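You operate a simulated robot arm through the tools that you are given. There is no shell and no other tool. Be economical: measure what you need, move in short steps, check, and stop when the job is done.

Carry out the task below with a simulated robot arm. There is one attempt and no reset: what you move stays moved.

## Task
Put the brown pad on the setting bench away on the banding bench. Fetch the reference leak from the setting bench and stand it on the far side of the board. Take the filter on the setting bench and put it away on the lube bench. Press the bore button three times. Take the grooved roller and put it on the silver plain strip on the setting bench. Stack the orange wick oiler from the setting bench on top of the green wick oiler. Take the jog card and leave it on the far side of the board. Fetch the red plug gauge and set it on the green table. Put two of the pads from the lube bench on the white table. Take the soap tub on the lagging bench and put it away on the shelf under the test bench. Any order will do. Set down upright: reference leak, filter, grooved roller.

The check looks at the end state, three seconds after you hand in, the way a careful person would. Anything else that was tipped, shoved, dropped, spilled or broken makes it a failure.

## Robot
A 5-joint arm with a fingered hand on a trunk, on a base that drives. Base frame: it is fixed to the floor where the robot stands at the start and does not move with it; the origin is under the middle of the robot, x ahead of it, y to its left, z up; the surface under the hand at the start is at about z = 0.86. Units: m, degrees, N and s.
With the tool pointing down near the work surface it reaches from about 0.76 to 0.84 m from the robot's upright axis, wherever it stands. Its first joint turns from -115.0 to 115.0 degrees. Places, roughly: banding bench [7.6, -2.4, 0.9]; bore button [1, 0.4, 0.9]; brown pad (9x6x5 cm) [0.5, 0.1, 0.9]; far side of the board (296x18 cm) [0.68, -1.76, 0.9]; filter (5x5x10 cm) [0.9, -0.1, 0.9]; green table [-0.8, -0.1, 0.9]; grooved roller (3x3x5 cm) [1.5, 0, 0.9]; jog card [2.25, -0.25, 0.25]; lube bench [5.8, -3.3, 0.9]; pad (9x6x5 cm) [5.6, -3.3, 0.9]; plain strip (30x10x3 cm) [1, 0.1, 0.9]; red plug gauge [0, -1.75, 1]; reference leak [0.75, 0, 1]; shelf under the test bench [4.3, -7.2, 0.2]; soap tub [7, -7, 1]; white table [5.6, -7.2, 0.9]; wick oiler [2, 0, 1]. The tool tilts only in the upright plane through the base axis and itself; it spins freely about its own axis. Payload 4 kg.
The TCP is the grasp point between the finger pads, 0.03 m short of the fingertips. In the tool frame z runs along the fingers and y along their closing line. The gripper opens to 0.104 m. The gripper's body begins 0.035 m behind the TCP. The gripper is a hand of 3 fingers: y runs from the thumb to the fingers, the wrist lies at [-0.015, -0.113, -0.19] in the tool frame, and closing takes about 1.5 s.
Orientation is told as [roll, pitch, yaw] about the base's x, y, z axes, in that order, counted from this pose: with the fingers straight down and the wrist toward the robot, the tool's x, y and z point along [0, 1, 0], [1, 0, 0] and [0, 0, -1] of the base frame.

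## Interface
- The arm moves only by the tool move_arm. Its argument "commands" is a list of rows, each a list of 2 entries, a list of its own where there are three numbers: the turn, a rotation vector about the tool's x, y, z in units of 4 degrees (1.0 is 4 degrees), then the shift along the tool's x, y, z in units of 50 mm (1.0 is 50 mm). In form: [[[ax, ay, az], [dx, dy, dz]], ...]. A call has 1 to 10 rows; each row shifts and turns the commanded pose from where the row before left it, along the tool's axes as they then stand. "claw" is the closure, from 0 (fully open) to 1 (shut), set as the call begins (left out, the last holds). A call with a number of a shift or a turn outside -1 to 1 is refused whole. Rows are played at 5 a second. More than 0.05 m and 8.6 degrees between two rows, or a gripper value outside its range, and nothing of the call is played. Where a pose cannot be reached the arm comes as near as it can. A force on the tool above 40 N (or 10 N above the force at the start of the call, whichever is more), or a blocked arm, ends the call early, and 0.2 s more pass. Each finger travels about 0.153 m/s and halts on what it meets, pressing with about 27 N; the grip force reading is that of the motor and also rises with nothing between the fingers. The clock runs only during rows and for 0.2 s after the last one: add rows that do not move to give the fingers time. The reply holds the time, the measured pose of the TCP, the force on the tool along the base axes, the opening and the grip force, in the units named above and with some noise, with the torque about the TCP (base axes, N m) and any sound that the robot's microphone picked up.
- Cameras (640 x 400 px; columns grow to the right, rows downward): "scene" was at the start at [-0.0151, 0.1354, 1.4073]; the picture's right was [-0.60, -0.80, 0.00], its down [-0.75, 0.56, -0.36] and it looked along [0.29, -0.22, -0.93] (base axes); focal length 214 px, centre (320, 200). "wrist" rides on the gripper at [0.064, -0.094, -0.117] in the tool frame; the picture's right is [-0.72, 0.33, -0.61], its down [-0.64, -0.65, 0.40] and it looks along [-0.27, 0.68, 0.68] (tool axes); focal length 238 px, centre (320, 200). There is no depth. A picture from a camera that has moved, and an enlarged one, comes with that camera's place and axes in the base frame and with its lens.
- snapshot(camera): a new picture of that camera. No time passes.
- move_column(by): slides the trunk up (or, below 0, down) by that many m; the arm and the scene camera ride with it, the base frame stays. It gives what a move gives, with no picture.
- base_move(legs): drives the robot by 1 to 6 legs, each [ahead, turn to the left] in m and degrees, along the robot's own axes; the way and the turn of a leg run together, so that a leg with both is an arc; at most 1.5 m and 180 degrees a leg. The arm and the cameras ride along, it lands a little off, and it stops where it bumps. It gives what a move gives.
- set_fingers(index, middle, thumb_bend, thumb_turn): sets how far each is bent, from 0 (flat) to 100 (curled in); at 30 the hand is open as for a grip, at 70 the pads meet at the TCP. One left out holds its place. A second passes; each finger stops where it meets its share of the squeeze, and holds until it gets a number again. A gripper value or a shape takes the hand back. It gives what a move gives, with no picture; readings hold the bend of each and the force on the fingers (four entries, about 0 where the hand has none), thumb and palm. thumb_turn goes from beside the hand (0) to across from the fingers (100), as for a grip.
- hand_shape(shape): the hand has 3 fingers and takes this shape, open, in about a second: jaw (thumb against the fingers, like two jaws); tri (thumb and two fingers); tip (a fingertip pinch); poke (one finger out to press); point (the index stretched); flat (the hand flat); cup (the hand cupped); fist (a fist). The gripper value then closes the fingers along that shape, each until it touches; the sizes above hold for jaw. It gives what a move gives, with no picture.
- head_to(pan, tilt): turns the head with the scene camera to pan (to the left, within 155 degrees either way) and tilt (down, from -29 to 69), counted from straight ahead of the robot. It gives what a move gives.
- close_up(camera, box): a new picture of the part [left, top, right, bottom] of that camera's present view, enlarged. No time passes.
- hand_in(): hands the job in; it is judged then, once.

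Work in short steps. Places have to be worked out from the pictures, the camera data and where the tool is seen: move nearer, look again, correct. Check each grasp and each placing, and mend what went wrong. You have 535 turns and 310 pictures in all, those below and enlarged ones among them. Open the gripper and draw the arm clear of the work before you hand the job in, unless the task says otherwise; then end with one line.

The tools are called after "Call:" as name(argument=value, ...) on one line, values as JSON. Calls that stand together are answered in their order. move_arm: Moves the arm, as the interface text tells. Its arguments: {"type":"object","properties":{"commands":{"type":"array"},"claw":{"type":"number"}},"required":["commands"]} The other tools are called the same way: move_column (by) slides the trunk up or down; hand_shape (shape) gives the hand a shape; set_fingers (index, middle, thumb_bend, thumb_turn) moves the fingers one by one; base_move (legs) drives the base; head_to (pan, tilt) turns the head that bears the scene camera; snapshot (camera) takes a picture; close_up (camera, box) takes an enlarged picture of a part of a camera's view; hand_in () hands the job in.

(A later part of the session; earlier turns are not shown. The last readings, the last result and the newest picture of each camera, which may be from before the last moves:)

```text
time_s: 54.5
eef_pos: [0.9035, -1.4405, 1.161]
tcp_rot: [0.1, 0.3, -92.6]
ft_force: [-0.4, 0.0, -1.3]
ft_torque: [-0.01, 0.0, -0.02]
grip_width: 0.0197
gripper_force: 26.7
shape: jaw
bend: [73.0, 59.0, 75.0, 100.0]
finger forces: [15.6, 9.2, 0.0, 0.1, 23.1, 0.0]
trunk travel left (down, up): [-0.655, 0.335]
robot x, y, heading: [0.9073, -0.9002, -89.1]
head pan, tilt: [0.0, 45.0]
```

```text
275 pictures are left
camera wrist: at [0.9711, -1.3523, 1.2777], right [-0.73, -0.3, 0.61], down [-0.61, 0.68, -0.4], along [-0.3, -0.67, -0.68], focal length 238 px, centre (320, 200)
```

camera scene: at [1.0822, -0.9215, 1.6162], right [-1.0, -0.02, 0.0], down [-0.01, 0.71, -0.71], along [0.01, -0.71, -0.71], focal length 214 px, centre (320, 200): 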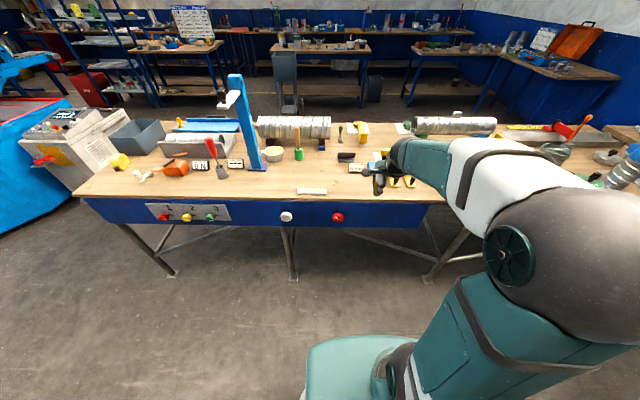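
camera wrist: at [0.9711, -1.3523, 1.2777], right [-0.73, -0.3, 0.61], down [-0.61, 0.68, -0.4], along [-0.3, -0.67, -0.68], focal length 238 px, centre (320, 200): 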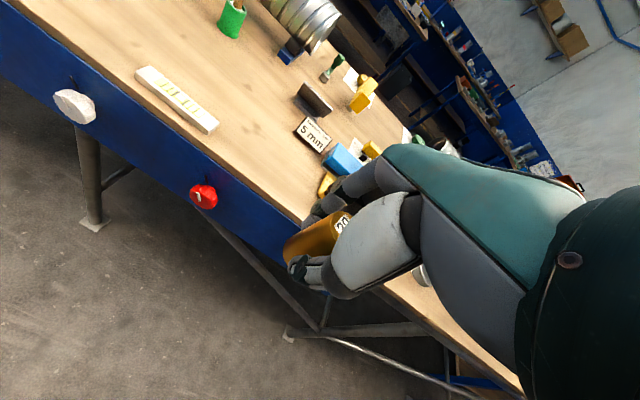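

Bench edge is at y ≈ -1.67, so the strip is its aisle-side 18 cm. Free spot at about (0.955, -1.76). I edge forward 5 cm and move out over it.

Call:
base_move(legs=[[0.05, 0]])

Call:
move_arm(commands=[[[0, 0, -0.6], [0.4, 0, 0]], [[0, 0, -0.6], [0.4, 0, 0]], [[0, 0, 0], [0, 0.9, 0.4]], [[0, 0, 0], [0, 0.9, 0.4]], [[0, 0, 0], [0, 0.9, 0.4]], [[0, 0, 0], [0, 0.9, 0.4]], [[0, 0, 0], [0, 0.9, 0.4]], [[0, 0, 0], [0, 0.9, 0.4]]])

Call:
snapshot(camera="wrist")

```text
time_s: 55.4
eef_pos: [0.9053, -1.4933, 1.1611]
tcp_rot: [-0.1, 0.3, -92.5]
ft_force: [0.3, -0.7, -2.1]
ft_torque: [-0.02, 0.02, 0.0]
grip_width: 0.0198
gripper_force: 26.9
shape: jaw
bend: [73.0, 59.0, 75.0, 100.0]
finger forces: [15.6, 9.2, 0.0, 0.1, 23.1, 0.0]
trunk travel left (down, up): [-0.655, 0.335]
robot x, y, heading: [0.9106, -0.9514, -88.8]
head pan, tilt: [0.0, 45.0]
```

```text
time_s: 57.2
eef_pos: [0.9533, -1.7644, 1.0391]
tcp_rot: [0.0, 0.4, -87.8]
ft_force: [0.5, -0.3, -2.1]
ft_torque: [0.04, 0.01, 0.0]
grip_width: 0.0197
gripper_force: 27.0
shape: jaw
bend: [73.0, 59.0, 75.0, 100.0]
finger forces: [15.8, 9.4, 0.1, 0.1, 23.3, 0.0]
trunk travel left (down, up): [-0.655, 0.335]
robot x, y, heading: [0.909, -0.9463, -88.9]
head pan, tilt: [0.0, 45.0]
```

```text
274 pictures are left
camera wrist: at [1.0139, -1.67, 1.1555], right [-0.71, -0.36, 0.61], down [-0.67, 0.63, -0.4], along [-0.24, -0.69, -0.68], focal length 238 px, centre (320, 200)
```

wrist: 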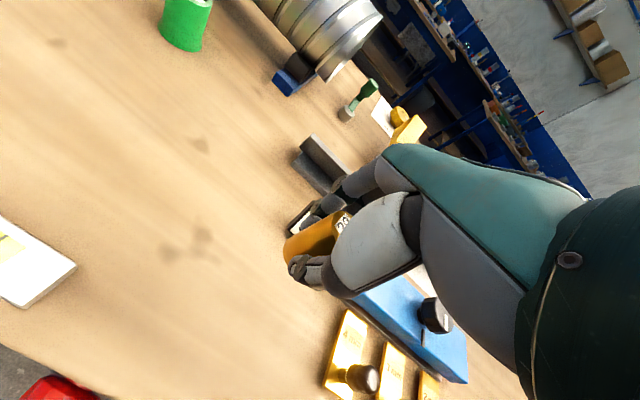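

The spot is free: display lies ~10 cm beyond. I descend, leaving the last bit slow.

Call:
move_arm(commands=[[[0, 0, 0], [0, -0.2, 0.8]], [[0, 0, 0], [0, 0, 0.8]], [[0, 0, 0], [0, 0, 0.5]], [[0, 0, 0], [0, 0, 0.3]]])

Call:
snapshot(camera="wrist")

```text
time_s: 58.2
eef_pos: [0.9554, -1.7568, 0.9384]
tcp_rot: [0.2, -1.5, -87.8]
ft_force: [-0.2, 3.1, 23.0]
ft_torque: [0.07, -0.02, 0.03]
grip_width: 0.0221
gripper_force: 27.1
shape: jaw
bend: [74.0, 59.0, 75.0, 100.0]
finger forces: [18.2, 11.4, 0.0, 0.0, 30.2, 0.1]
trunk travel left (down, up): [-0.655, 0.335]
robot x, y, heading: [0.9073, -0.9478, -88.8]
head pan, tilt: [0.0, 45.0]
stopped in row 4: the force on the tool passed its limit at 46 N (the readings are from after the stop); the commanded pose is now the measured one
```

```text
273 pictures are left
camera wrist: at [1.0148, -1.6584, 1.0529], right [-0.71, -0.34, 0.62], down [-0.66, 0.62, -0.42], along [-0.24, -0.71, -0.66], focal length 238 px, centre (320, 200)
```

wrist: 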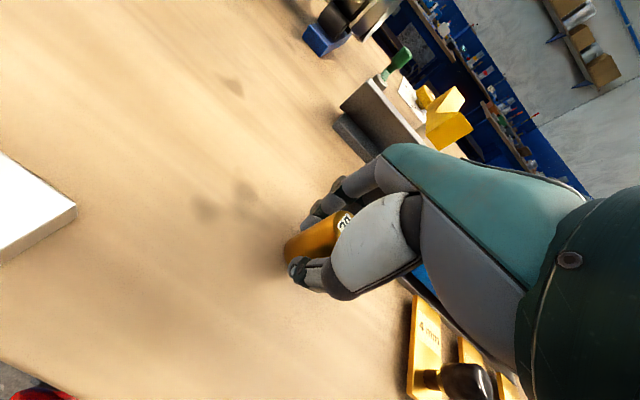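

Contact: this bench's top is at z ≈ 0.896. Relieve a few mm, then look at the force.

Call:
move_arm(commands=[[[0, 0, 0], [0, 0, -0.08]], [[0, 0, 0], [0, 0, 0]]])

```text
time_s: 58.8
eef_pos: [0.9548, -1.7559, 0.9405]
tcp_rot: [0.0, -1.1, -87.8]
ft_force: [0.3, -5.0, 20.9]
ft_torque: [-0.25, 0.01, -0.01]
grip_width: 0.0223
gripper_force: 26.7
shape: jaw
bend: [74.0, 58.0, 76.0, 100.0]
finger forces: [20.6, 12.9, 0.1, 0.0, 25.6, 0.0]
trunk travel left (down, up): [-0.655, 0.335]
robot x, y, heading: [0.91, -0.9524, -88.7]
head pan, tilt: [0.0, 45.0]
```

Call:
move_arm(commands=[[[-0.25, 0, 0], [0, 0, -0.1]], [[0, 0, 0], [0, 0, 0]]])

```text
time_s: 59.4
eef_pos: [0.9551, -1.7536, 0.9403]
tcp_rot: [0.1, -1.6, -87.7]
ft_force: [-0.3, -1.3, 3.7]
ft_torque: [-0.04, 0.04, -0.02]
grip_width: 0.0219
gripper_force: 27.3
shape: jaw
bend: [73.0, 58.0, 76.0, 100.0]
finger forces: [18.4, 10.6, 0.1, 0.0, 25.2, 0.0]
trunk travel left (down, up): [-0.655, 0.335]
robot x, y, heading: [0.9097, -0.9475, -88.8]
head pan, tilt: [0.0, 45.0]
```

Light contact now. Release gradually.

Call:
move_arm(commands=[[[0.2, 0, 0], [0, 0, 0]], [[0, 0, 0], [0, 0, 0]], [[0, 0, 0], [0, 0, 0]], [[0, 0, 0], [0, 0, 0]]], claw=0.5)

Call:
snapshot(camera="wrist")

```text
time_s: 60.4
eef_pos: [0.9551, -1.7565, 0.9419]
tcp_rot: [-0.1, -1.1, -87.8]
ft_force: [-0.6, 0.6, -0.4]
ft_torque: [-0.01, -0.01, 0.0]
grip_width: 0.0516
gripper_force: 0.1
shape: jaw
bend: [74.0, 45.0, 70.0, 100.0]
finger forces: [0.1, 0.0, 0.0, 0.0, 0.0, 0.0]
trunk travel left (down, up): [-0.655, 0.335]
robot x, y, heading: [0.9088, -0.9465, -88.8]
head pan, tilt: [0.0, 45.0]
```

```text
272 pictures are left
camera wrist: at [1.0149, -1.6581, 1.0561], right [-0.71, -0.34, 0.62], down [-0.66, 0.62, -0.42], along [-0.24, -0.71, -0.67], focal length 238 px, centre (320, 200)
```

wrist: 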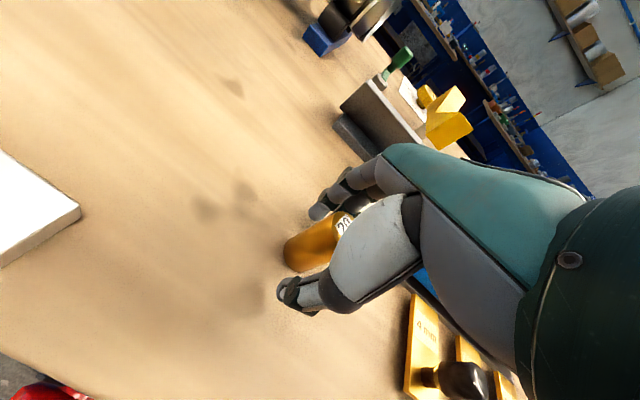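

Leak stands. Open a little more (index seems to lag) before lifting.

Call:
move_arm(commands=[[[0, 0, 0], [0, 0, 0]], [[0, 0, 0], [0, 0, 0]], [[0, 0, 0], [0, 0, 0]]], claw=0.35)

Call:
close_up(camera="wrist", box=[240, 160, 400, 330])

```text
time_s: 61.2
eef_pos: [0.9558, -1.7554, 0.9425]
tcp_rot: [0.1, -1.1, -87.8]
ft_force: [0.4, -0.4, -0.2]
ft_torque: [0.0, 0.03, 0.0]
grip_width: 0.0671
gripper_force: 0.1
shape: jaw
bend: [28.0, 39.0, 62.0, 100.0]
finger forces: [0.0, 0.1, 0.0, 0.0, 0.0, 0.1]
trunk travel left (down, up): [-0.655, 0.335]
robot x, y, heading: [0.9108, -0.9477, -89.2]
head pan, tilt: [0.0, 45.0]
```

```text
2.35 times, centred on (320, 245) of wrist
camera zoom: at [1.0149, -1.6582, 1.0562], right [-0.71, -0.34, 0.62], down [-0.66, 0.62, -0.42], along [-0.24, -0.71, -0.67], focal length 561 px, centre (320, 94)
```

zoom: 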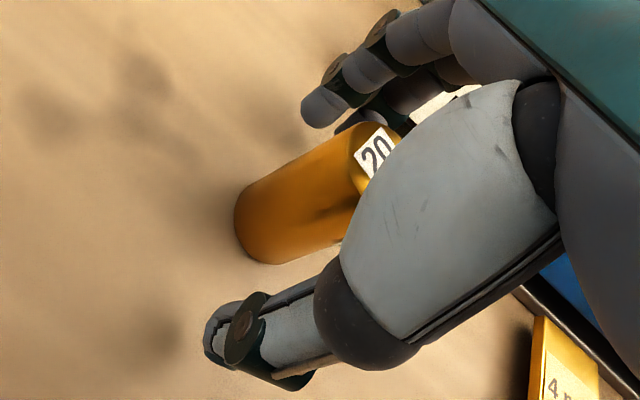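

Free. Lift straight by the trunk, then verify.

Call:
move_column(by=0.15)

Call:
snapshot(camera="wrist")

```text
time_s: 63.0
eef_pos: [0.9548, -1.7562, 1.092]
tcp_rot: [0.0, -1.0, -87.8]
ft_force: [0.5, -0.6, 0.2]
ft_torque: [0.0, 0.01, -0.01]
grip_width: 0.0669
gripper_force: 0.0
shape: jaw
bend: [28.0, 39.0, 62.0, 100.0]
finger forces: [0.0, 0.0, 0.0, 0.0, 0.0, 0.1]
trunk travel left (down, up): [-0.805, 0.185]
robot x, y, heading: [0.9116, -0.9483, -88.8]
head pan, tilt: [0.0, 45.0]
```

```text
270 pictures are left
camera wrist: at [1.0149, -1.6583, 1.206], right [-0.71, -0.34, 0.62], down [-0.66, 0.62, -0.42], along [-0.24, -0.71, -0.67], focal length 238 px, centre (320, 200)
```

wrist: 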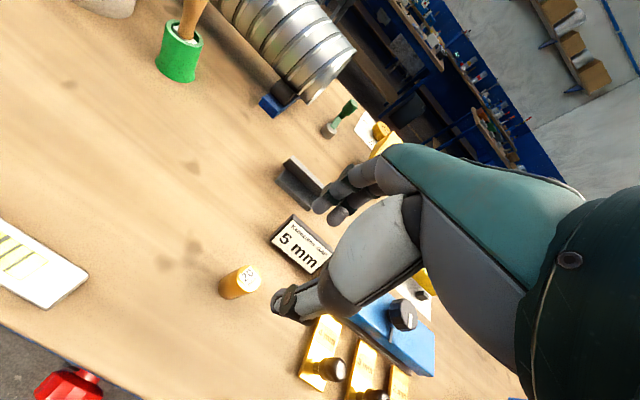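

Leak stands upright at (0.95, -1.765). Now retract and drive to the red plug gauge at about (-0.12, -1.80).

Call:
move_arm(commands=[[[0, 0, 0], [0, -1, 0]], [[0, 0, 0], [0, -1, 0]], [[0, 0, 0], [0, -1, 0]], [[0, 0, 0], [0, -1, 0]], [[0, 0, 0], [0, -1, 0]], [[0, 0, 0], [0, -1, 0]]], claw=0)

Call:
base_move(legs=[[0, -91], [1.03, 0], [0, 90]])

Call:
snapshot(camera="scene")

Call:
snapshot(camera="wrist")

```text
time_s: 64.4
eef_pos: [0.9407, -1.4539, 1.0866]
tcp_rot: [-0.1, -1.3, -87.9]
ft_force: [-0.2, 0.2, 1.1]
ft_torque: [0.0, 0.02, 0.0]
grip_width: 0.1041
gripper_force: 0.1
shape: jaw
bend: [30.0, 30.0, 30.0, 98.0]
finger forces: [0.0, 0.0, 0.0, 0.1, 0.1, 0.1]
trunk travel left (down, up): [-0.805, 0.185]
robot x, y, heading: [0.9114, -0.9517, -88.7]
head pan, tilt: [0.0, 45.0]
```

```text
time_s: 77.5
eef_pos: [-0.0943, -1.4518, 1.088]
tcp_rot: [0.0, -1.0, -87.6]
ft_force: [0.6, -0.2, -0.2]
ft_torque: [-0.04, 0.02, 0.01]
grip_width: 0.104
gripper_force: 0.1
shape: jaw
bend: [30.0, 30.0, 30.0, 98.0]
finger forces: [0.0, 0.0, 0.0, 0.0, 0.0, 0.0]
trunk travel left (down, up): [-0.805, 0.185]
robot x, y, heading: [-0.1311, -0.9448, -88.7]
head pan, tilt: [0.0, 45.0]
```

```text
269 pictures are left
camera scene: at [0.0446, -0.9665, 1.7662], right [-1.0, -0.02, 0.0], down [-0.02, 0.71, -0.71], along [0.02, -0.71, -0.71], focal length 214 px, centre (320, 200)
```

scene: 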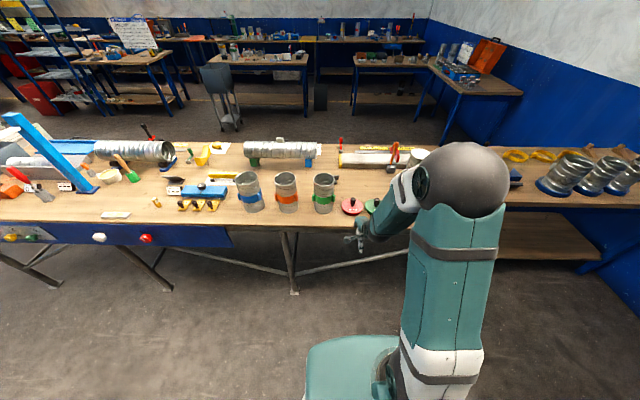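

```text
268 pictures are left
camera wrist: at [-0.035, -1.3547, 1.2017], right [-0.7, -0.34, 0.62], down [-0.67, 0.62, -0.42], along [-0.24, -0.71, -0.67], focal length 238 px, centre (320, 200)
```

wrist: 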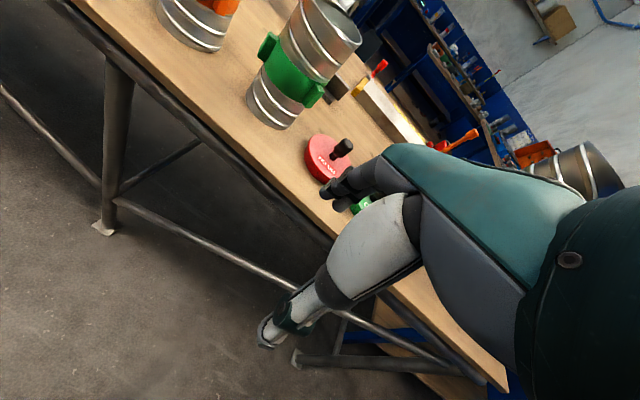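

Red gauge disc at about (-0.107, -1.775). Zoom to see its shape.

Call:
close_up(camera="wrist", box=[270, 110, 390, 220])

Call:
close_up(camera="scene", box=[300, 160, 420, 240])

```text
3.64 times, centred on (330, 165) of wrist
camera zoom: at [-0.035, -1.3547, 1.2017], right [-0.7, -0.34, 0.62], down [-0.67, 0.62, -0.42], along [-0.24, -0.71, -0.67], focal length 867 px, centre (284, 327)
```

zoom: 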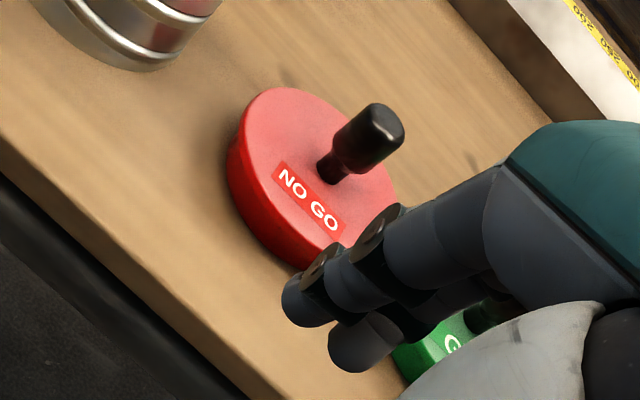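

```text
5.00 times, centred on (360, 200) of scene
camera zoom: at [0.0446, -0.9665, 1.7662], right [-1.0, -0.02, 0.0], down [-0.02, 0.71, -0.71], along [0.02, -0.71, -0.71], focal length 1072 px, centre (120, 200)
```

zoom: 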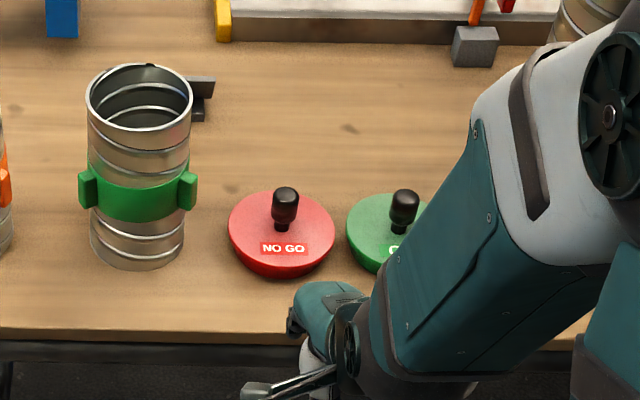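

Knob at (-0.111, -1.772), its top at z ≈ 0.965. I lower the trunk a little, then reach out above it.

Call:
move_column(by=-0.06)

Call:
move_arm(commands=[[[0.25, 0, 0.51], [-0.37, 0, 0]], [[0, 0, 0], [0, 0.914, 0]], [[0, 0, 0], [0, 0.914, 0]], [[0, 0, 0], [0, 0.914, 0]], [[0, 0, 0], [0, 0.914, 0]], [[0, 0, 0], [0, 0.914, 0]], [[0, 0, 0], [0, 0.914, 0]], [[0, 0, 0], [0, 0.914, 0]]], claw=0.25)

Call:
snapshot(camera="wrist")

```text
time_s: 78.5
eef_pos: [-0.0949, -1.4519, 1.0282]
tcp_rot: [-0.1, -1.2, -87.6]
ft_force: [0.2, 0.5, 1.2]
ft_torque: [0.0, 0.02, -0.02]
grip_width: 0.1039
gripper_force: 0.1
shape: jaw
bend: [30.0, 30.0, 30.0, 98.0]
finger forces: [0.1, 0.0, 0.0, 0.0, 0.1, 0.0]
trunk travel left (down, up): [-0.745, 0.245]
robot x, y, heading: [-0.1281, -0.9432, -88.9]
head pan, tilt: [0.0, 45.0]
```

```text
time_s: 80.3
eef_pos: [-0.1108, -1.772, 1.0251]
tcp_rot: [-0.1, 0.1, -89.7]
ft_force: [-0.7, -0.4, -0.8]
ft_torque: [0.01, -0.01, -0.02]
grip_width: 0.0781
gripper_force: 0.1
shape: jaw
bend: [27.0, 35.0, 54.0, 99.0]
finger forces: [0.0, 0.0, 0.0, 0.1, 0.1, 0.0]
trunk travel left (down, up): [-0.745, 0.245]
robot x, y, heading: [-0.1265, -0.9453, -89.0]
head pan, tilt: [0.0, 45.0]
```

```text
265 pictures are left
camera wrist: at [-0.0474, -1.6807, 1.1408], right [-0.72, -0.33, 0.61], down [-0.64, 0.65, -0.4], along [-0.27, -0.68, -0.68], focal length 238 px, centre (320, 200)
```

wrist: 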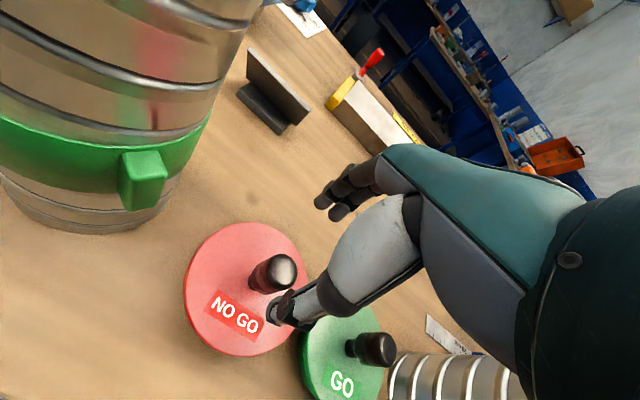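

Knob is nearly under the TCP; shift ~6 mm toward me and 5 mm right, then descend.

Call:
move_arm(commands=[[[0, 0, 0], [-0.1, -0.14, 0.5]], [[0, 0, 0], [0, 0, 0.5]]])

Call:
snapshot(camera="wrist")

```text
time_s: 80.9
eef_pos: [-0.1148, -1.7658, 0.977]
tcp_rot: [-0.3, -0.1, -89.8]
ft_force: [0.4, 0.7, 0.2]
ft_torque: [0.0, 0.01, 0.04]
grip_width: 0.0783
gripper_force: 0.0
shape: jaw
bend: [27.0, 35.0, 54.0, 99.0]
finger forces: [0.1, 0.0, 0.0, 0.0, 0.0, 0.0]
trunk travel left (down, up): [-0.745, 0.245]
robot x, y, heading: [-0.128, -0.9493, -88.6]
head pan, tilt: [0.0, 45.0]
```

```text
264 pictures are left
camera wrist: at [-0.0511, -1.6741, 1.0928], right [-0.72, -0.33, 0.62], down [-0.64, 0.65, -0.4], along [-0.27, -0.69, -0.68], focal length 238 px, centre (320, 200)
```

wrist: 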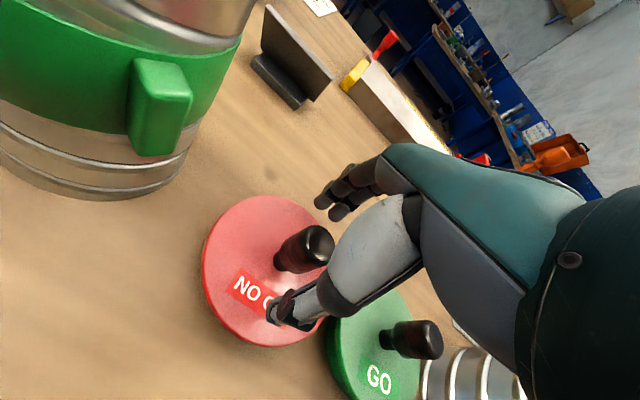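

Well aligned. Descend 20 mm more and close.

Call:
move_arm(commands=[[[0, 0, 0], [0, 0, 0.4]], [[0, 0, 0], [0, 0, 0]]])

Call:
move_arm(commands=[[[0, 0, 0], [0, 0, 0]], [[0, 0, 0], [0, 0, 0]], [[0, 0, 0], [0, 0, 0]], [[0, 0, 0], [0, 0, 0]], [[0, 0, 0], [0, 0, 0]], [[0, 0, 0], [0, 0, 0]], [[0, 0, 0], [0, 0, 0]]], claw=1)

Call:
move_column(by=0.06)

Call:
snapshot(camera="wrist")

```text
time_s: 81.5
eef_pos: [-0.1152, -1.767, 0.9595]
tcp_rot: [-0.3, -0.2, -89.8]
ft_force: [-0.1, -1.1, 11.9]
ft_torque: [-0.09, 0.05, -0.02]
grip_width: 0.0776
gripper_force: 0.1
shape: jaw
bend: [27.0, 35.0, 55.0, 99.0]
finger forces: [0.0, 6.8, 0.1, 0.0, 5.1, 0.1]
trunk travel left (down, up): [-0.745, 0.245]
robot x, y, heading: [-0.1255, -0.944, -88.7]
head pan, tilt: [0.0, 45.0]
```

```text
time_s: 83.1
eef_pos: [-0.1145, -1.7657, 0.9604]
tcp_rot: [-0.3, -0.3, -89.8]
ft_force: [1.7, -5.8, 22.5]
ft_torque: [-0.05, -0.09, -0.13]
grip_width: 0.0284
gripper_force: 27.4
shape: jaw
bend: [70.0, 54.0, 74.0, 100.0]
finger forces: [49.5, 0.1, 0.0, 0.0, 33.9, 0.0]
trunk travel left (down, up): [-0.745, 0.245]
robot x, y, heading: [-0.1279, -0.9474, -88.7]
head pan, tilt: [0.0, 45.0]
```

```text
time_s: 84.1
eef_pos: [-0.1156, -1.7649, 1.0171]
tcp_rot: [-0.3, 0.0, -89.8]
ft_force: [-0.4, -0.3, -3.3]
ft_torque: [-0.01, -0.03, 0.0]
grip_width: 0.0276
gripper_force: 26.7
shape: jaw
bend: [70.0, 54.0, 74.0, 100.0]
finger forces: [28.6, 0.0, 0.0, 0.0, 29.1, 0.0]
trunk travel left (down, up): [-0.805, 0.185]
robot x, y, heading: [-0.127, -0.9439, -88.7]
head pan, tilt: [0.0, 45.0]
```

```text
263 pictures are left
camera wrist: at [-0.0517, -1.6733, 1.1325], right [-0.72, -0.33, 0.62], down [-0.64, 0.65, -0.4], along [-0.27, -0.68, -0.68], focal length 238 px, centre (320, 200)
```

wrist: 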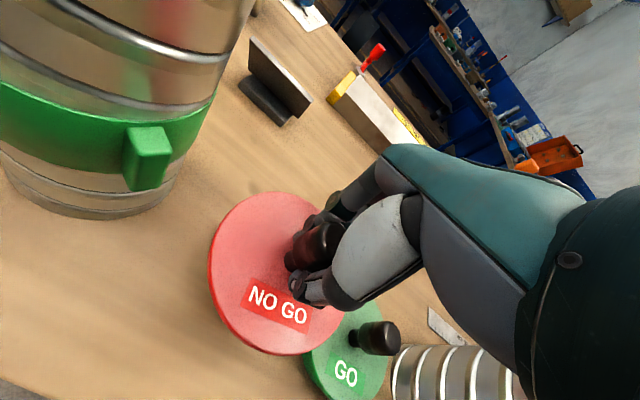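

Lifted with the knob held firmly (bottom 0.064 below TCP). Retract, then drive round to face the green table from its right side.

Call:
move_column(by=0.06)

Call:
move_arm(commands=[[[0, 0, 0], [0, -1, 0]], [[0, 0, 0], [0, -1, 0]], [[0, 0, 0], [0, -1, 0]], [[0, 0, 0], [0, -1, 0]], [[0, 0, 0], [0, -1, 0]], [[0, 0, 0], [0, -1, 0]]])

Call:
base_move(legs=[[0, -91.3], [0.7, 0], [0, -90]])

Call:
snapshot(camera="scene")

Call:
snapshot(camera="wrist")

```text
time_s: 85.1
eef_pos: [-0.115, -1.768, 1.0775]
tcp_rot: [-0.3, 0.0, -89.8]
ft_force: [0.4, -0.8, -3.2]
ft_torque: [-0.03, 0.02, 0.0]
grip_width: 0.0273
gripper_force: 27.3
shape: jaw
bend: [70.0, 54.0, 74.0, 100.0]
finger forces: [28.7, 0.0, 0.1, 0.0, 29.2, 0.1]
trunk travel left (down, up): [-0.865, 0.125]
robot x, y, heading: [-0.1277, -0.9473, -88.6]
head pan, tilt: [0.0, 45.0]
```

```text
time_s: 86.5
eef_pos: [-0.1152, -1.4657, 1.0786]
tcp_rot: [-0.4, -0.2, -89.9]
ft_force: [-0.4, 0.3, -3.2]
ft_torque: [-0.04, -0.03, -0.03]
grip_width: 0.027
gripper_force: 27.1
shape: jaw
bend: [70.0, 54.0, 74.0, 100.0]
finger forces: [28.5, 0.0, 0.0, 0.0, 30.0, 0.1]
trunk travel left (down, up): [-0.865, 0.125]
robot x, y, heading: [-0.1276, -0.945, -88.6]
head pan, tilt: [0.0, 45.0]
```

```text
time_s: 97.9
eef_pos: [-0.8479, -0.4435, 1.0788]
tcp_rot: [-0.4, -0.1, 90.6]
ft_force: [0.0, -0.6, -2.7]
ft_torque: [0.02, 0.0, -0.01]
grip_width: 0.0266
gripper_force: 27.1
shape: jaw
bend: [70.0, 54.0, 74.0, 100.0]
finger forces: [27.2, 0.0, 0.0, 0.1, 25.2, 0.0]
trunk travel left (down, up): [-0.865, 0.125]
robot x, y, heading: [-0.8274, -0.959, 91.9]
head pan, tilt: [0.0, 45.0]
```

```text
262 pictures are left
camera scene: at [-1.002, -0.9516, 1.8262], right [1.0, 0.03, 0.0], down [0.02, -0.71, -0.71], along [-0.02, 0.71, -0.71], focal length 214 px, centre (320, 200)
```

scene: 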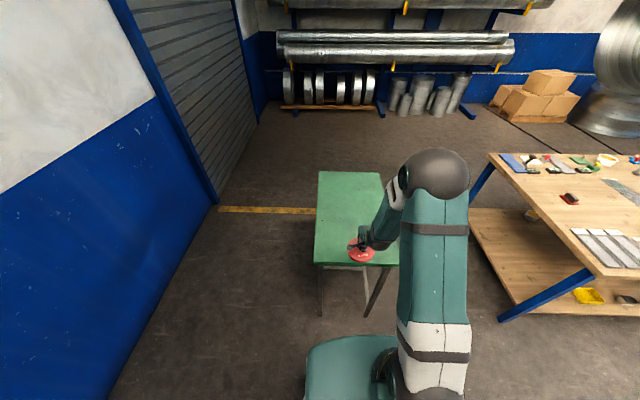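

```text
261 pictures are left
camera wrist: at [-0.911, -0.5398, 1.1941], right [0.71, 0.33, 0.62], down [0.65, -0.64, -0.4], along [0.26, 0.69, -0.68], focal length 238 px, centre (320, 200)
```

wrist: 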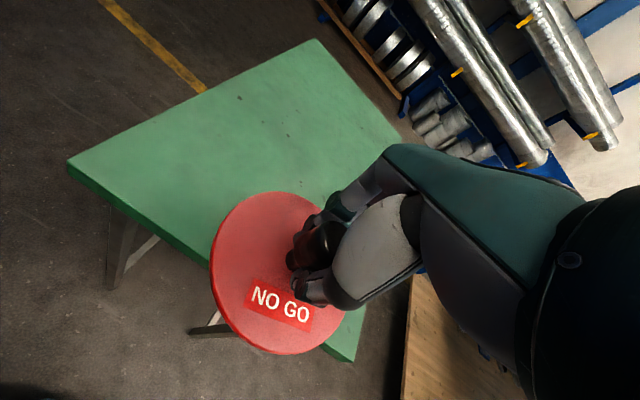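

Green table spans y from about -0.44. Reach forward 0.27 m and check.

Call:
move_arm(commands=[[[0, 0, 0], [0, 0.9, 0]], [[0, 0, 0], [0, 0.9, 0]], [[0, 0, 0], [0, 0.9, 0]], [[0, 0, 0], [0, 0.9, 0]], [[0, 0, 0], [0, 0.9, 0]], [[0, 0, 0], [0, 0.9, 0]]])

Call:
move_column(by=-0.08)

Call:
snapshot(camera="wrist")

```text
time_s: 99.3
eef_pos: [-0.8506, -0.1722, 1.0752]
tcp_rot: [-0.3, 0.1, 90.8]
ft_force: [1.1, -0.3, -2.1]
ft_torque: [0.03, 0.0, 0.01]
grip_width: 0.0264
gripper_force: 27.0
shape: jaw
bend: [70.0, 54.0, 74.0, 100.0]
finger forces: [27.7, 0.1, 0.0, 0.0, 27.1, 0.0]
trunk travel left (down, up): [-0.865, 0.125]
robot x, y, heading: [-0.8296, -0.96, 91.8]
head pan, tilt: [0.0, 45.0]
```

```text
time_s: 100.5
eef_pos: [-0.8501, -0.1727, 0.9969]
tcp_rot: [-0.3, -0.1, 90.7]
ft_force: [0.2, 0.0, -2.1]
ft_torque: [0.04, 0.03, 0.01]
grip_width: 0.0262
gripper_force: 27.0
shape: jaw
bend: [70.0, 54.0, 74.0, 100.0]
finger forces: [27.4, 0.0, 0.0, 0.1, 27.4, 0.0]
trunk travel left (down, up): [-0.785, 0.205]
robot x, y, heading: [-0.8303, -0.9618, 91.7]
head pan, tilt: [0.0, 45.0]
```

```text
260 pictures are left
camera wrist: at [-0.9144, -0.2696, 1.1133], right [0.71, 0.33, 0.62], down [0.65, -0.64, -0.4], along [0.26, 0.69, -0.68], focal length 238 px, centre (320, 200)
```

wrist: 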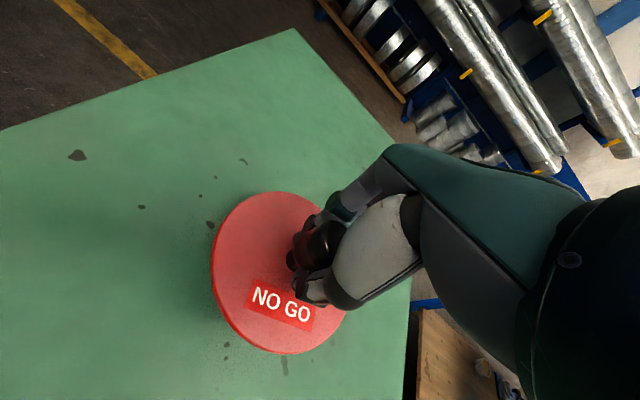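

Well over the table. Descend in small steps until light contact.

Call:
move_arm(commands=[[[0, 0, 0], [0, 0, 0.3]], [[0, 0, 0], [0, 0, 0.2]], [[0, 0, 0], [0, 0, 0.1]], [[0, 0, 0], [0, 0, 0.1]]])

```text
time_s: 101.5
eef_pos: [-0.8503, -0.1737, 0.9624]
tcp_rot: [-0.3, 0.0, 90.6]
ft_force: [0.1, 0.5, -3.4]
ft_torque: [0.04, 0.0, 0.02]
grip_width: 0.0266
gripper_force: 26.4
shape: jaw
bend: [70.0, 54.0, 74.0, 100.0]
finger forces: [27.6, 0.0, 0.0, 0.0, 27.7, 0.1]
trunk travel left (down, up): [-0.785, 0.205]
robot x, y, heading: [-0.8284, -0.9611, 92.2]
head pan, tilt: [0.0, 45.0]
```

Call:
move_arm(commands=[[[0, 0, 0], [0, 0, 0.1]], [[0, 0, 0], [0, 0, 0.1]], [[0, 0, 0], [0, 0, 0.1]], [[0, 0, 0], [0, 0, 0.1]], [[0, 0, 0], [0, 0, 0.1]], [[0, 0, 0], [0, 0, 0.1]]])

```text
time_s: 102.3
eef_pos: [-0.8502, -0.1687, 0.9612]
tcp_rot: [-0.3, -1.2, 90.7]
ft_force: [-0.4, -6.5, 20.1]
ft_torque: [-0.91, -0.02, -0.05]
grip_width: 0.0268
gripper_force: 27.3
shape: jaw
bend: [70.0, 54.0, 75.0, 100.0]
finger forces: [23.0, 0.0, 0.0, 0.0, 53.3, 0.0]
trunk travel left (down, up): [-0.785, 0.205]
robot x, y, heading: [-0.8308, -0.9643, 91.9]
head pan, tilt: [0.0, 45.0]
stopped in row 3: the force on the tool passed its limit at 45 N (the readings are from after the stop); the commanded pose is now the measured one
```

Contact. Relieve slightly and release.

Call:
move_arm(commands=[[[0, 0, 0], [0, 0, -0.1]], [[0, 0, 0], [0, 0, 0]]])

Call:
move_arm(commands=[[[0, 0, 0], [0, 0, 0]], [[0, 0, 0], [0, 0, 0]], [[0, 0, 0], [0, 0, 0]], [[0, 0, 0], [0, 0, 0]], [[0, 0, 0], [0, 0, 0]], [[0, 0, 0], [0, 0, 0]]], claw=0.2)

Call:
move_column(by=0.12)

Call:
snapshot(camera="wrist")

```text
time_s: 102.9
eef_pos: [-0.8505, -0.169, 0.9595]
tcp_rot: [-0.3, -0.8, 90.8]
ft_force: [-1.3, -0.2, 2.8]
ft_torque: [0.05, 0.12, -0.01]
grip_width: 0.0262
gripper_force: 26.7
shape: jaw
bend: [70.0, 54.0, 75.0, 100.0]
finger forces: [32.2, 0.0, 0.1, 0.0, 33.6, 0.1]
trunk travel left (down, up): [-0.785, 0.205]
robot x, y, heading: [-0.8316, -0.9627, 91.9]
head pan, tilt: [0.0, 45.0]
```

```text
time_s: 104.3
eef_pos: [-0.8501, -0.1683, 0.9603]
tcp_rot: [-0.3, -0.8, 90.8]
ft_force: [-0.3, -0.3, 0.0]
ft_torque: [-0.03, 0.01, 0.01]
grip_width: 0.0826
gripper_force: 0.2
shape: jaw
bend: [27.0, 34.0, 50.0, 99.0]
finger forces: [0.0, 0.1, 0.0, 0.0, 0.5, 0.0]
trunk travel left (down, up): [-0.785, 0.205]
robot x, y, heading: [-0.8295, -0.9667, 92.1]
head pan, tilt: [0.0, 45.0]
```

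```text
time_s: 105.8
eef_pos: [-0.8514, -0.1684, 1.0802]
tcp_rot: [-0.2, -0.8, 90.7]
ft_force: [0.5, 0.1, -0.4]
ft_torque: [-0.01, 0.0, 0.02]
grip_width: 0.0829
gripper_force: 0.0
shape: jaw
bend: [27.0, 34.0, 50.0, 99.0]
finger forces: [0.0, 0.0, 0.0, 0.0, 0.1, 0.0]
trunk travel left (down, up): [-0.905, 0.085]
robot x, y, heading: [-0.8279, -0.9627, 92.0]
head pan, tilt: [0.0, 45.0]
```

```text
259 pictures are left
camera wrist: at [-0.9142, -0.2662, 1.1949], right [0.71, 0.33, 0.62], down [0.65, -0.64, -0.41], along [0.26, 0.7, -0.67], focal length 238 px, centre (320, 200)
```

wrist: 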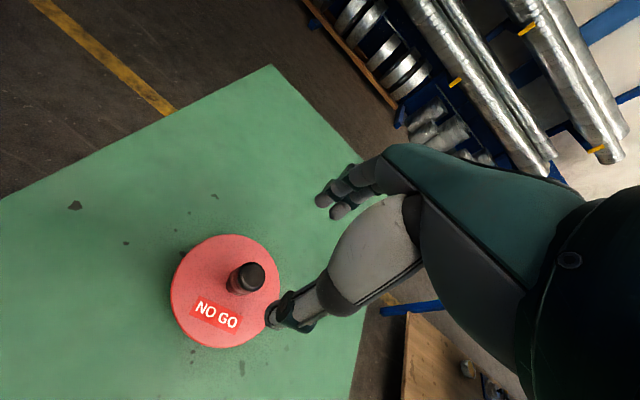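

Gauge stands on the green table. Retract and drive via the gap to the left side of the setting bench for the bore button.

Call:
move_arm(commands=[[[0.2, 0, 0], [0, -1, 0]], [[0, 0, 0], [0, -1, 0]], [[0, 0, 0], [0, -1, 0]], [[0, 0, 0], [0, -1, 0]], [[0, 0, 0], [0, -1, 0]], [[0, 0, 0], [0, -1, 0]]], claw=0)

Call:
base_move(legs=[[0, -92], [0.68, 0], [0, 90]])

Call:
head_to(pan=-60, tilt=45)

Call:
snapshot(camera="scene")

```text
time_s: 107.2
eef_pos: [-0.8474, -0.4716, 1.0822]
tcp_rot: [-0.3, -0.1, 90.7]
ft_force: [0.4, 0.4, 0.5]
ft_torque: [0.0, 0.01, 0.05]
grip_width: 0.1036
gripper_force: 0.1
shape: jaw
bend: [30.0, 30.0, 30.0, 98.0]
finger forces: [0.0, 0.0, 0.0, 0.0, 0.1, 0.0]
trunk travel left (down, up): [-0.905, 0.085]
robot x, y, heading: [-0.8295, -0.9625, 92.0]
head pan, tilt: [0.0, 45.0]
```

```text
time_s: 118.7
eef_pos: [-0.1527, -0.4672, 1.0798]
tcp_rot: [-0.3, 0.0, 89.5]
ft_force: [-0.5, 0.0, 0.4]
ft_torque: [-0.01, 0.0, 0.02]
grip_width: 0.1036
gripper_force: 0.0
shape: jaw
bend: [30.0, 30.0, 30.0, 98.0]
finger forces: [0.0, 0.0, 0.0, 0.1, 0.1, 0.0]
trunk travel left (down, up): [-0.905, 0.085]
robot x, y, heading: [-0.1426, -0.9575, 90.6]
head pan, tilt: [0.0, 45.0]
```

```text
time_s: 120.0
eef_pos: [-0.1537, -0.4679, 1.0797]
tcp_rot: [-0.3, 0.0, 89.4]
ft_force: [-1.2, 0.1, 0.2]
ft_torque: [-0.02, -0.04, -0.03]
grip_width: 0.1036
gripper_force: 0.0
shape: jaw
bend: [30.0, 30.0, 30.0, 98.0]
finger forces: [0.1, 0.0, 0.0, 0.0, 0.0, 0.1]
trunk travel left (down, up): [-0.905, 0.085]
robot x, y, heading: [-0.1401, -0.9591, 90.6]
head pan, tilt: [-60.0, 45.0]
```

```text
258 pictures are left
camera scene: at [-0.2465, -0.9856, 1.8662], right [0.51, -0.86, 0.0], down [-0.61, -0.36, -0.71], along [0.61, 0.36, -0.71], focal length 214 px, centre (320, 200)
```

scene: 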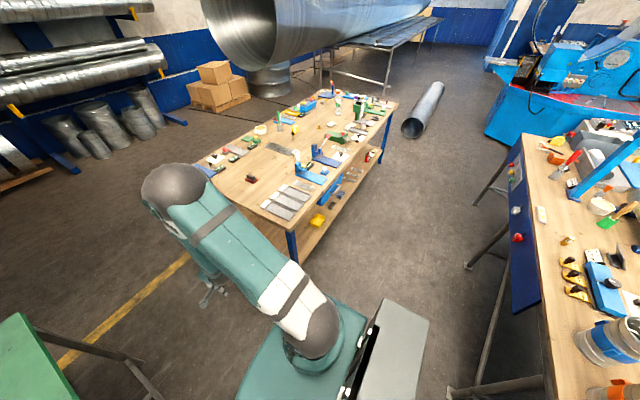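

Good overview; the way is free. Continue to the left side of the bench.

Call:
base_move(legs=[[1.4, 0], [0.8, 0], [0, -90], [1.12, 0], [0, -90]])

Call:
head_to(pan=0, tilt=50)

Call:
snapshot(camera="scene")

Call:
snapshot(camera="wrist")

```text
time_s: 143.8
eef_pos: [0.9386, 0.7839, 1.0792]
tcp_rot: [-0.4, 0.1, -90.3]
ft_force: [-0.2, 0.1, 0.2]
ft_torque: [0.01, 0.0, 0.0]
grip_width: 0.1038
gripper_force: 0.1
shape: jaw
bend: [30.0, 30.0, 30.0, 98.0]
finger forces: [0.0, 0.0, 0.0, 0.1, 0.0, 0.0]
trunk travel left (down, up): [-0.905, 0.085]
robot x, y, heading: [0.9266, 1.277, -89.3]
head pan, tilt: [-60.0, 45.0]
```

```text
time_s: 145.2
eef_pos: [0.9383, 0.785, 1.0809]
tcp_rot: [-0.3, 0.0, -90.3]
ft_force: [-0.1, 0.5, 0.3]
ft_torque: [0.02, -0.02, 0.03]
grip_width: 0.1036
gripper_force: 0.1
shape: jaw
bend: [30.0, 30.0, 30.0, 98.0]
finger forces: [0.0, 0.0, 0.0, 0.0, 0.0, 0.0]
trunk travel left (down, up): [-0.905, 0.085]
robot x, y, heading: [0.9304, 1.28, -89.1]
head pan, tilt: [0.0, 50.0]
```

```text
257 pictures are left
camera scene: at [1.1007, 1.2593, 1.8593], right [-1.0, -0.02, 0.0], down [-0.01, 0.77, -0.64], along [0.01, -0.64, -0.77], focal length 214 px, centre (320, 200)
```

scene: 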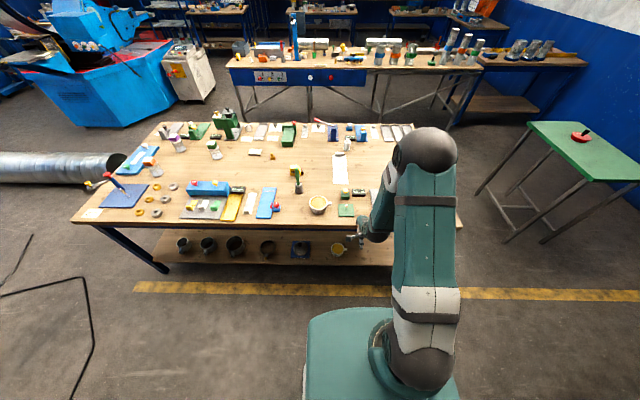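

```text
256 pictures are left
camera wrist: at [1.0027, 0.8768, 1.1958], right [-0.72, -0.32, 0.62], down [-0.64, 0.66, -0.4], along [-0.28, -0.68, -0.68], focal length 238 px, centre (320, 200)
```

wrist: 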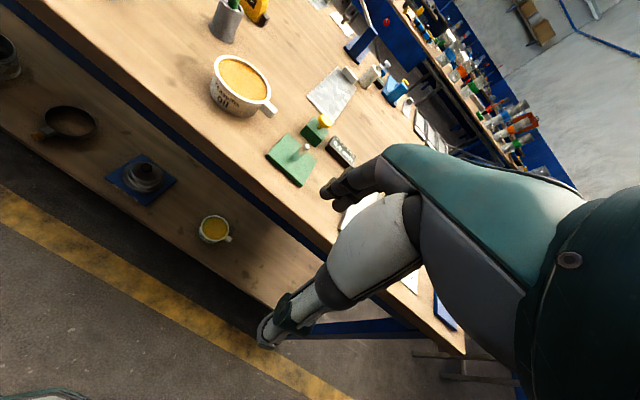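

Call:
close_up(camera="scene", box=[280, 140, 400, 230])

Call:
close_up(camera="scene", box=[70, 100, 290, 225])

Call:
close_up(camera="wrist", box=[240, 90, 380, 210])

```text
4.44 times, centred on (340, 185) of scene
camera zoom: at [1.1007, 1.2593, 1.8593], right [-1.0, -0.02, 0.0], down [-0.01, 0.77, -0.64], along [0.01, -0.64, -0.77], focal length 953 px, centre (231, 267)
```

zoom: 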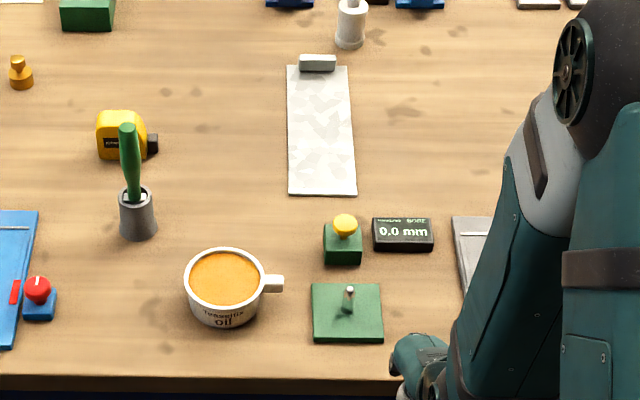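

```text
2.91 times, centred on (180, 162) of scene
camera zoom: at [1.1007, 1.2593, 1.8593], right [-1.0, -0.02, 0.0], down [-0.01, 0.77, -0.64], along [0.01, -0.64, -0.77], focal length 624 px, centre (727, 309)
```

zoom: 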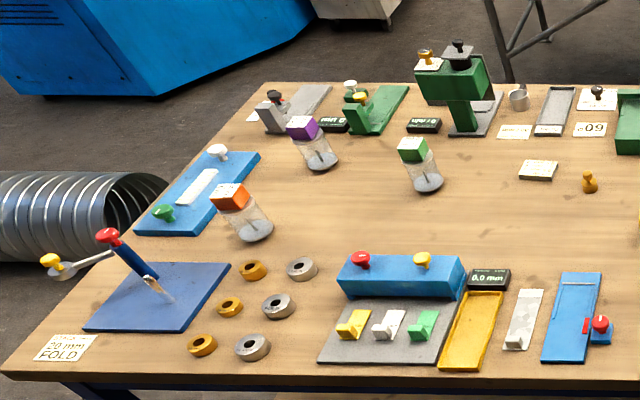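

```text
3.33 times, centred on (310, 150) of wrist
camera zoom: at [1.0027, 0.8768, 1.1958], right [-0.72, -0.32, 0.62], down [-0.64, 0.66, -0.4], along [-0.28, -0.68, -0.68], focal length 794 px, centre (353, 367)
```

zoom: 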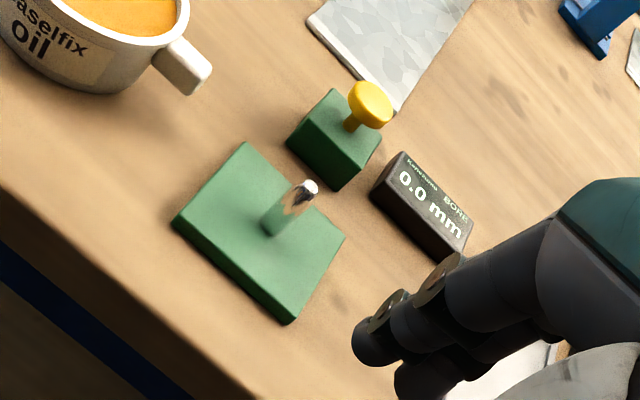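

The bore button's yellow cap is at about (0.961, 0.405, top z ≈ 0.92). Step 6 cm closer, close the jaw, and reach above it.

Call:
base_move(legs=[[0.06, 0]])

Call:
move_arm(commands=[[[0, 0, -0.375], [0.31, 0, 0]], [[0, 0, 0], [0, 0.913, 0]], [[0, 0, 0], [0, 0.913, 0]], [[0, 0, 0], [0, 0.913, 0]], [[0, 0, 0], [0, 0.913, 0]], [[0, 0, 0], [0, 0.913, 0]], [[0, 0, 0], [0, 0.913, 0]], [[0, 0, 0], [0, 0.913, 0]]], claw=1)

Call:
snapshot(camera="wrist")

```text
time_s: 146.1
eef_pos: [0.9391, 0.7217, 1.0792]
tcp_rot: [-0.3, 0.0, -90.4]
ft_force: [0.1, -1.1, 0.2]
ft_torque: [0.0, -0.03, 0.02]
grip_width: 0.1035
gripper_force: 0.0
shape: jaw
bend: [30.0, 30.0, 30.0, 98.0]
finger forces: [0.0, 0.0, 0.0, 0.1, 0.0, 0.0]
trunk travel left (down, up): [-0.905, 0.085]
robot x, y, heading: [0.9311, 1.2208, -89.2]
head pan, tilt: [0.0, 50.0]
```

```text
time_s: 147.9
eef_pos: [0.9636, 0.4029, 1.0805]
tcp_rot: [0.1, 0.1, -88.6]
ft_force: [0.6, -0.1, 0.0]
ft_torque: [0.0, 0.0, -0.01]
grip_width: 0.0001
gripper_force: 27.1
shape: jaw
bend: [70.0, 70.0, 46.0, 100.0]
finger forces: [0.0, 0.1, 0.0, 0.0, 0.1, 0.1]
trunk travel left (down, up): [-0.905, 0.085]
robot x, y, heading: [0.9292, 1.2178, -88.9]
head pan, tilt: [0.0, 50.0]
```

```text
252 pictures are left
camera wrist: at [1.0243, 0.4964, 1.1964], right [-0.71, -0.34, 0.61], down [-0.66, 0.64, -0.4], along [-0.25, -0.69, -0.68], focal length 238 px, centre (320, 200)
```

wrist: 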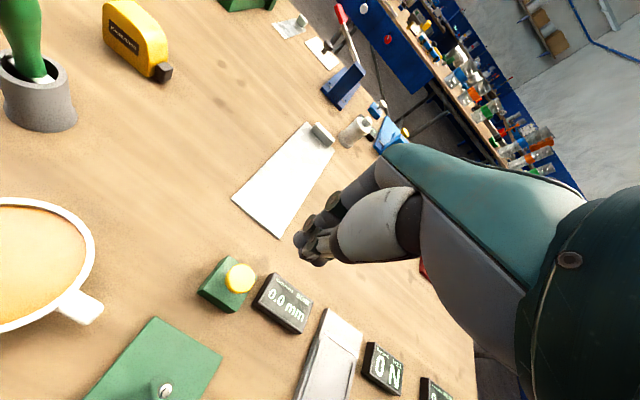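

Cap lies right on the tool axis. Lower the trunk 8 cm and look.

Call:
move_column(by=-0.09)

Call:
snapshot(camera="wrist")

```text
time_s: 149.2
eef_pos: [0.9629, 0.4023, 0.9909]
tcp_rot: [-0.1, -0.1, -88.7]
ft_force: [0.5, -0.5, 0.5]
ft_torque: [0.02, -0.01, 0.03]
grip_width: 0.0001
gripper_force: 27.2
shape: jaw
bend: [70.0, 70.0, 46.0, 100.0]
finger forces: [0.1, 0.0, 0.0, 0.0, 0.0, 0.1]
trunk travel left (down, up): [-0.815, 0.175]
robot x, y, heading: [0.927, 1.2189, -89.2]
head pan, tilt: [0.0, 50.0]
```

```text
251 pictures are left
camera wrist: at [1.0241, 0.4977, 1.1075], right [-0.71, -0.34, 0.61], down [-0.66, 0.64, -0.41], along [-0.25, -0.69, -0.68], focal length 238 px, centre (320, 200)
```

wrist: 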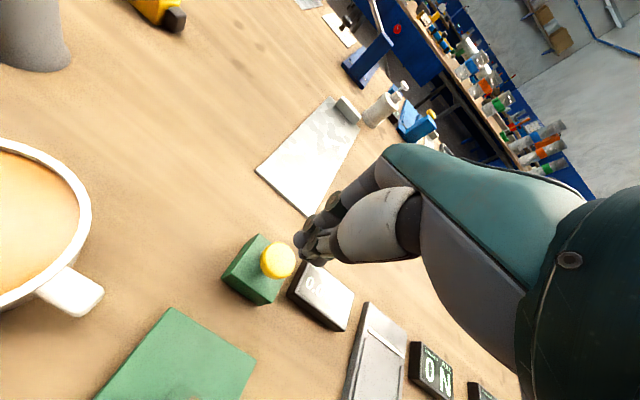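

Aligned. Descend carefully to contact.

Call:
move_arm(commands=[[[0, 0, 0], [0, 0, 0.2]], [[0, 0, 0], [0, 0, 0.2]], [[0, 0, 0], [0, 0, 0.1]], [[0, 0, 0], [0, 0, 0.1]]])

Call:
close_up(camera="wrist", box=[230, 190, 390, 320])

```text
time_s: 150.2
eef_pos: [0.9637, 0.4021, 0.9608]
tcp_rot: [0.1, 0.0, -88.6]
ft_force: [-0.5, -1.0, 0.3]
ft_torque: [0.01, -0.02, -0.02]
grip_width: 0.0001
gripper_force: 26.7
shape: jaw
bend: [70.0, 70.0, 46.0, 100.0]
finger forces: [0.1, 0.0, 0.1, 0.0, 0.0, 0.0]
trunk travel left (down, up): [-0.815, 0.175]
robot x, y, heading: [0.9264, 1.2185, -89.0]
head pan, tilt: [0.0, 50.0]
```

```text
3.08 times, centred on (310, 255) of wrist
camera zoom: at [1.0248, 0.497, 1.0767], right [-0.71, -0.34, 0.61], down [-0.66, 0.64, -0.41], along [-0.25, -0.69, -0.68], focal length 733 px, centre (351, 31)
```

zoom: 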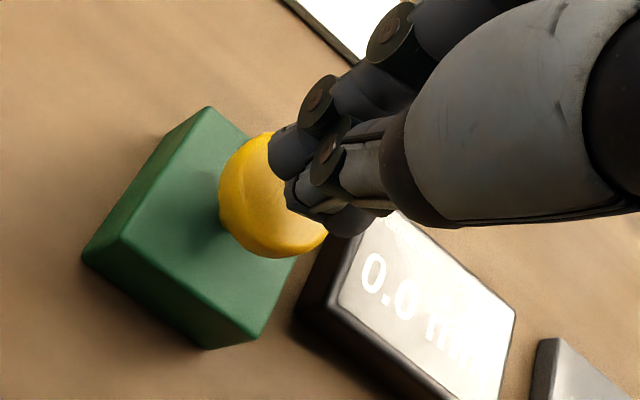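

Call:
move_arm(commands=[[[0, 0, 0], [0, 0, 0.1]], [[0, 0, 0], [0, 0, 0.1]]])

```text
time_s: 150.8
eef_pos: [0.963, 0.4032, 0.9511]
tcp_rot: [0.0, -0.1, -88.7]
ft_force: [-0.1, 0.1, -0.5]
ft_torque: [-0.02, 0.01, -0.04]
grip_width: 0.0
gripper_force: 26.7
shape: jaw
bend: [70.0, 70.0, 46.0, 100.0]
finger forces: [0.0, 0.0, 0.0, 0.0, 0.0, 0.0]
trunk travel left (down, up): [-0.815, 0.175]
robot x, y, heading: [0.93, 1.216, -89.0]
head pan, tilt: [0.0, 50.0]
```

Call:
move_arm(commands=[[[0, 0, 0], [0, 0, 0.1]], [[0, 0, 0], [0, 0, 0.06]]])

Call:
close_up(camera="wrist", box=[230, 190, 390, 320])

```text
time_s: 151.4
eef_pos: [0.9633, 0.4032, 0.9442]
tcp_rot: [0.0, -0.1, -88.5]
ft_force: [0.1, -0.2, 3.1]
ft_torque: [-0.02, 0.07, -0.01]
grip_width: 0.0001
gripper_force: 26.8
shape: jaw
bend: [70.0, 70.0, 46.0, 100.0]
finger forces: [0.1, 0.0, 0.1, 0.0, 0.0, 0.0]
trunk travel left (down, up): [-0.815, 0.175]
robot x, y, heading: [0.9276, 1.2193, -89.1]
head pan, tilt: [0.0, 50.0]
```

```text
3.08 times, centred on (310, 255) of wrist
camera zoom: at [1.0243, 0.4974, 1.0598], right [-0.71, -0.34, 0.61], down [-0.66, 0.64, -0.41], along [-0.25, -0.69, -0.68], focal length 733 px, centre (351, 31)
```

zoom: 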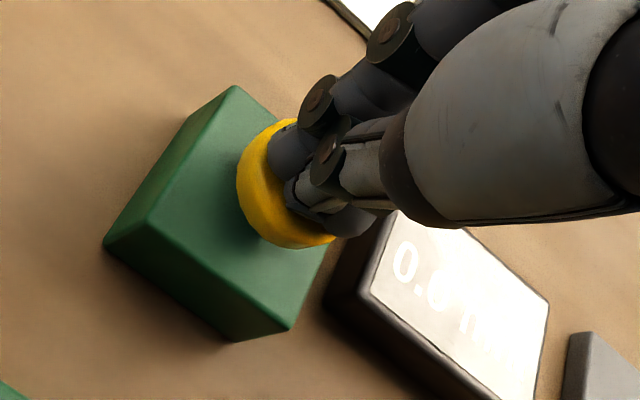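

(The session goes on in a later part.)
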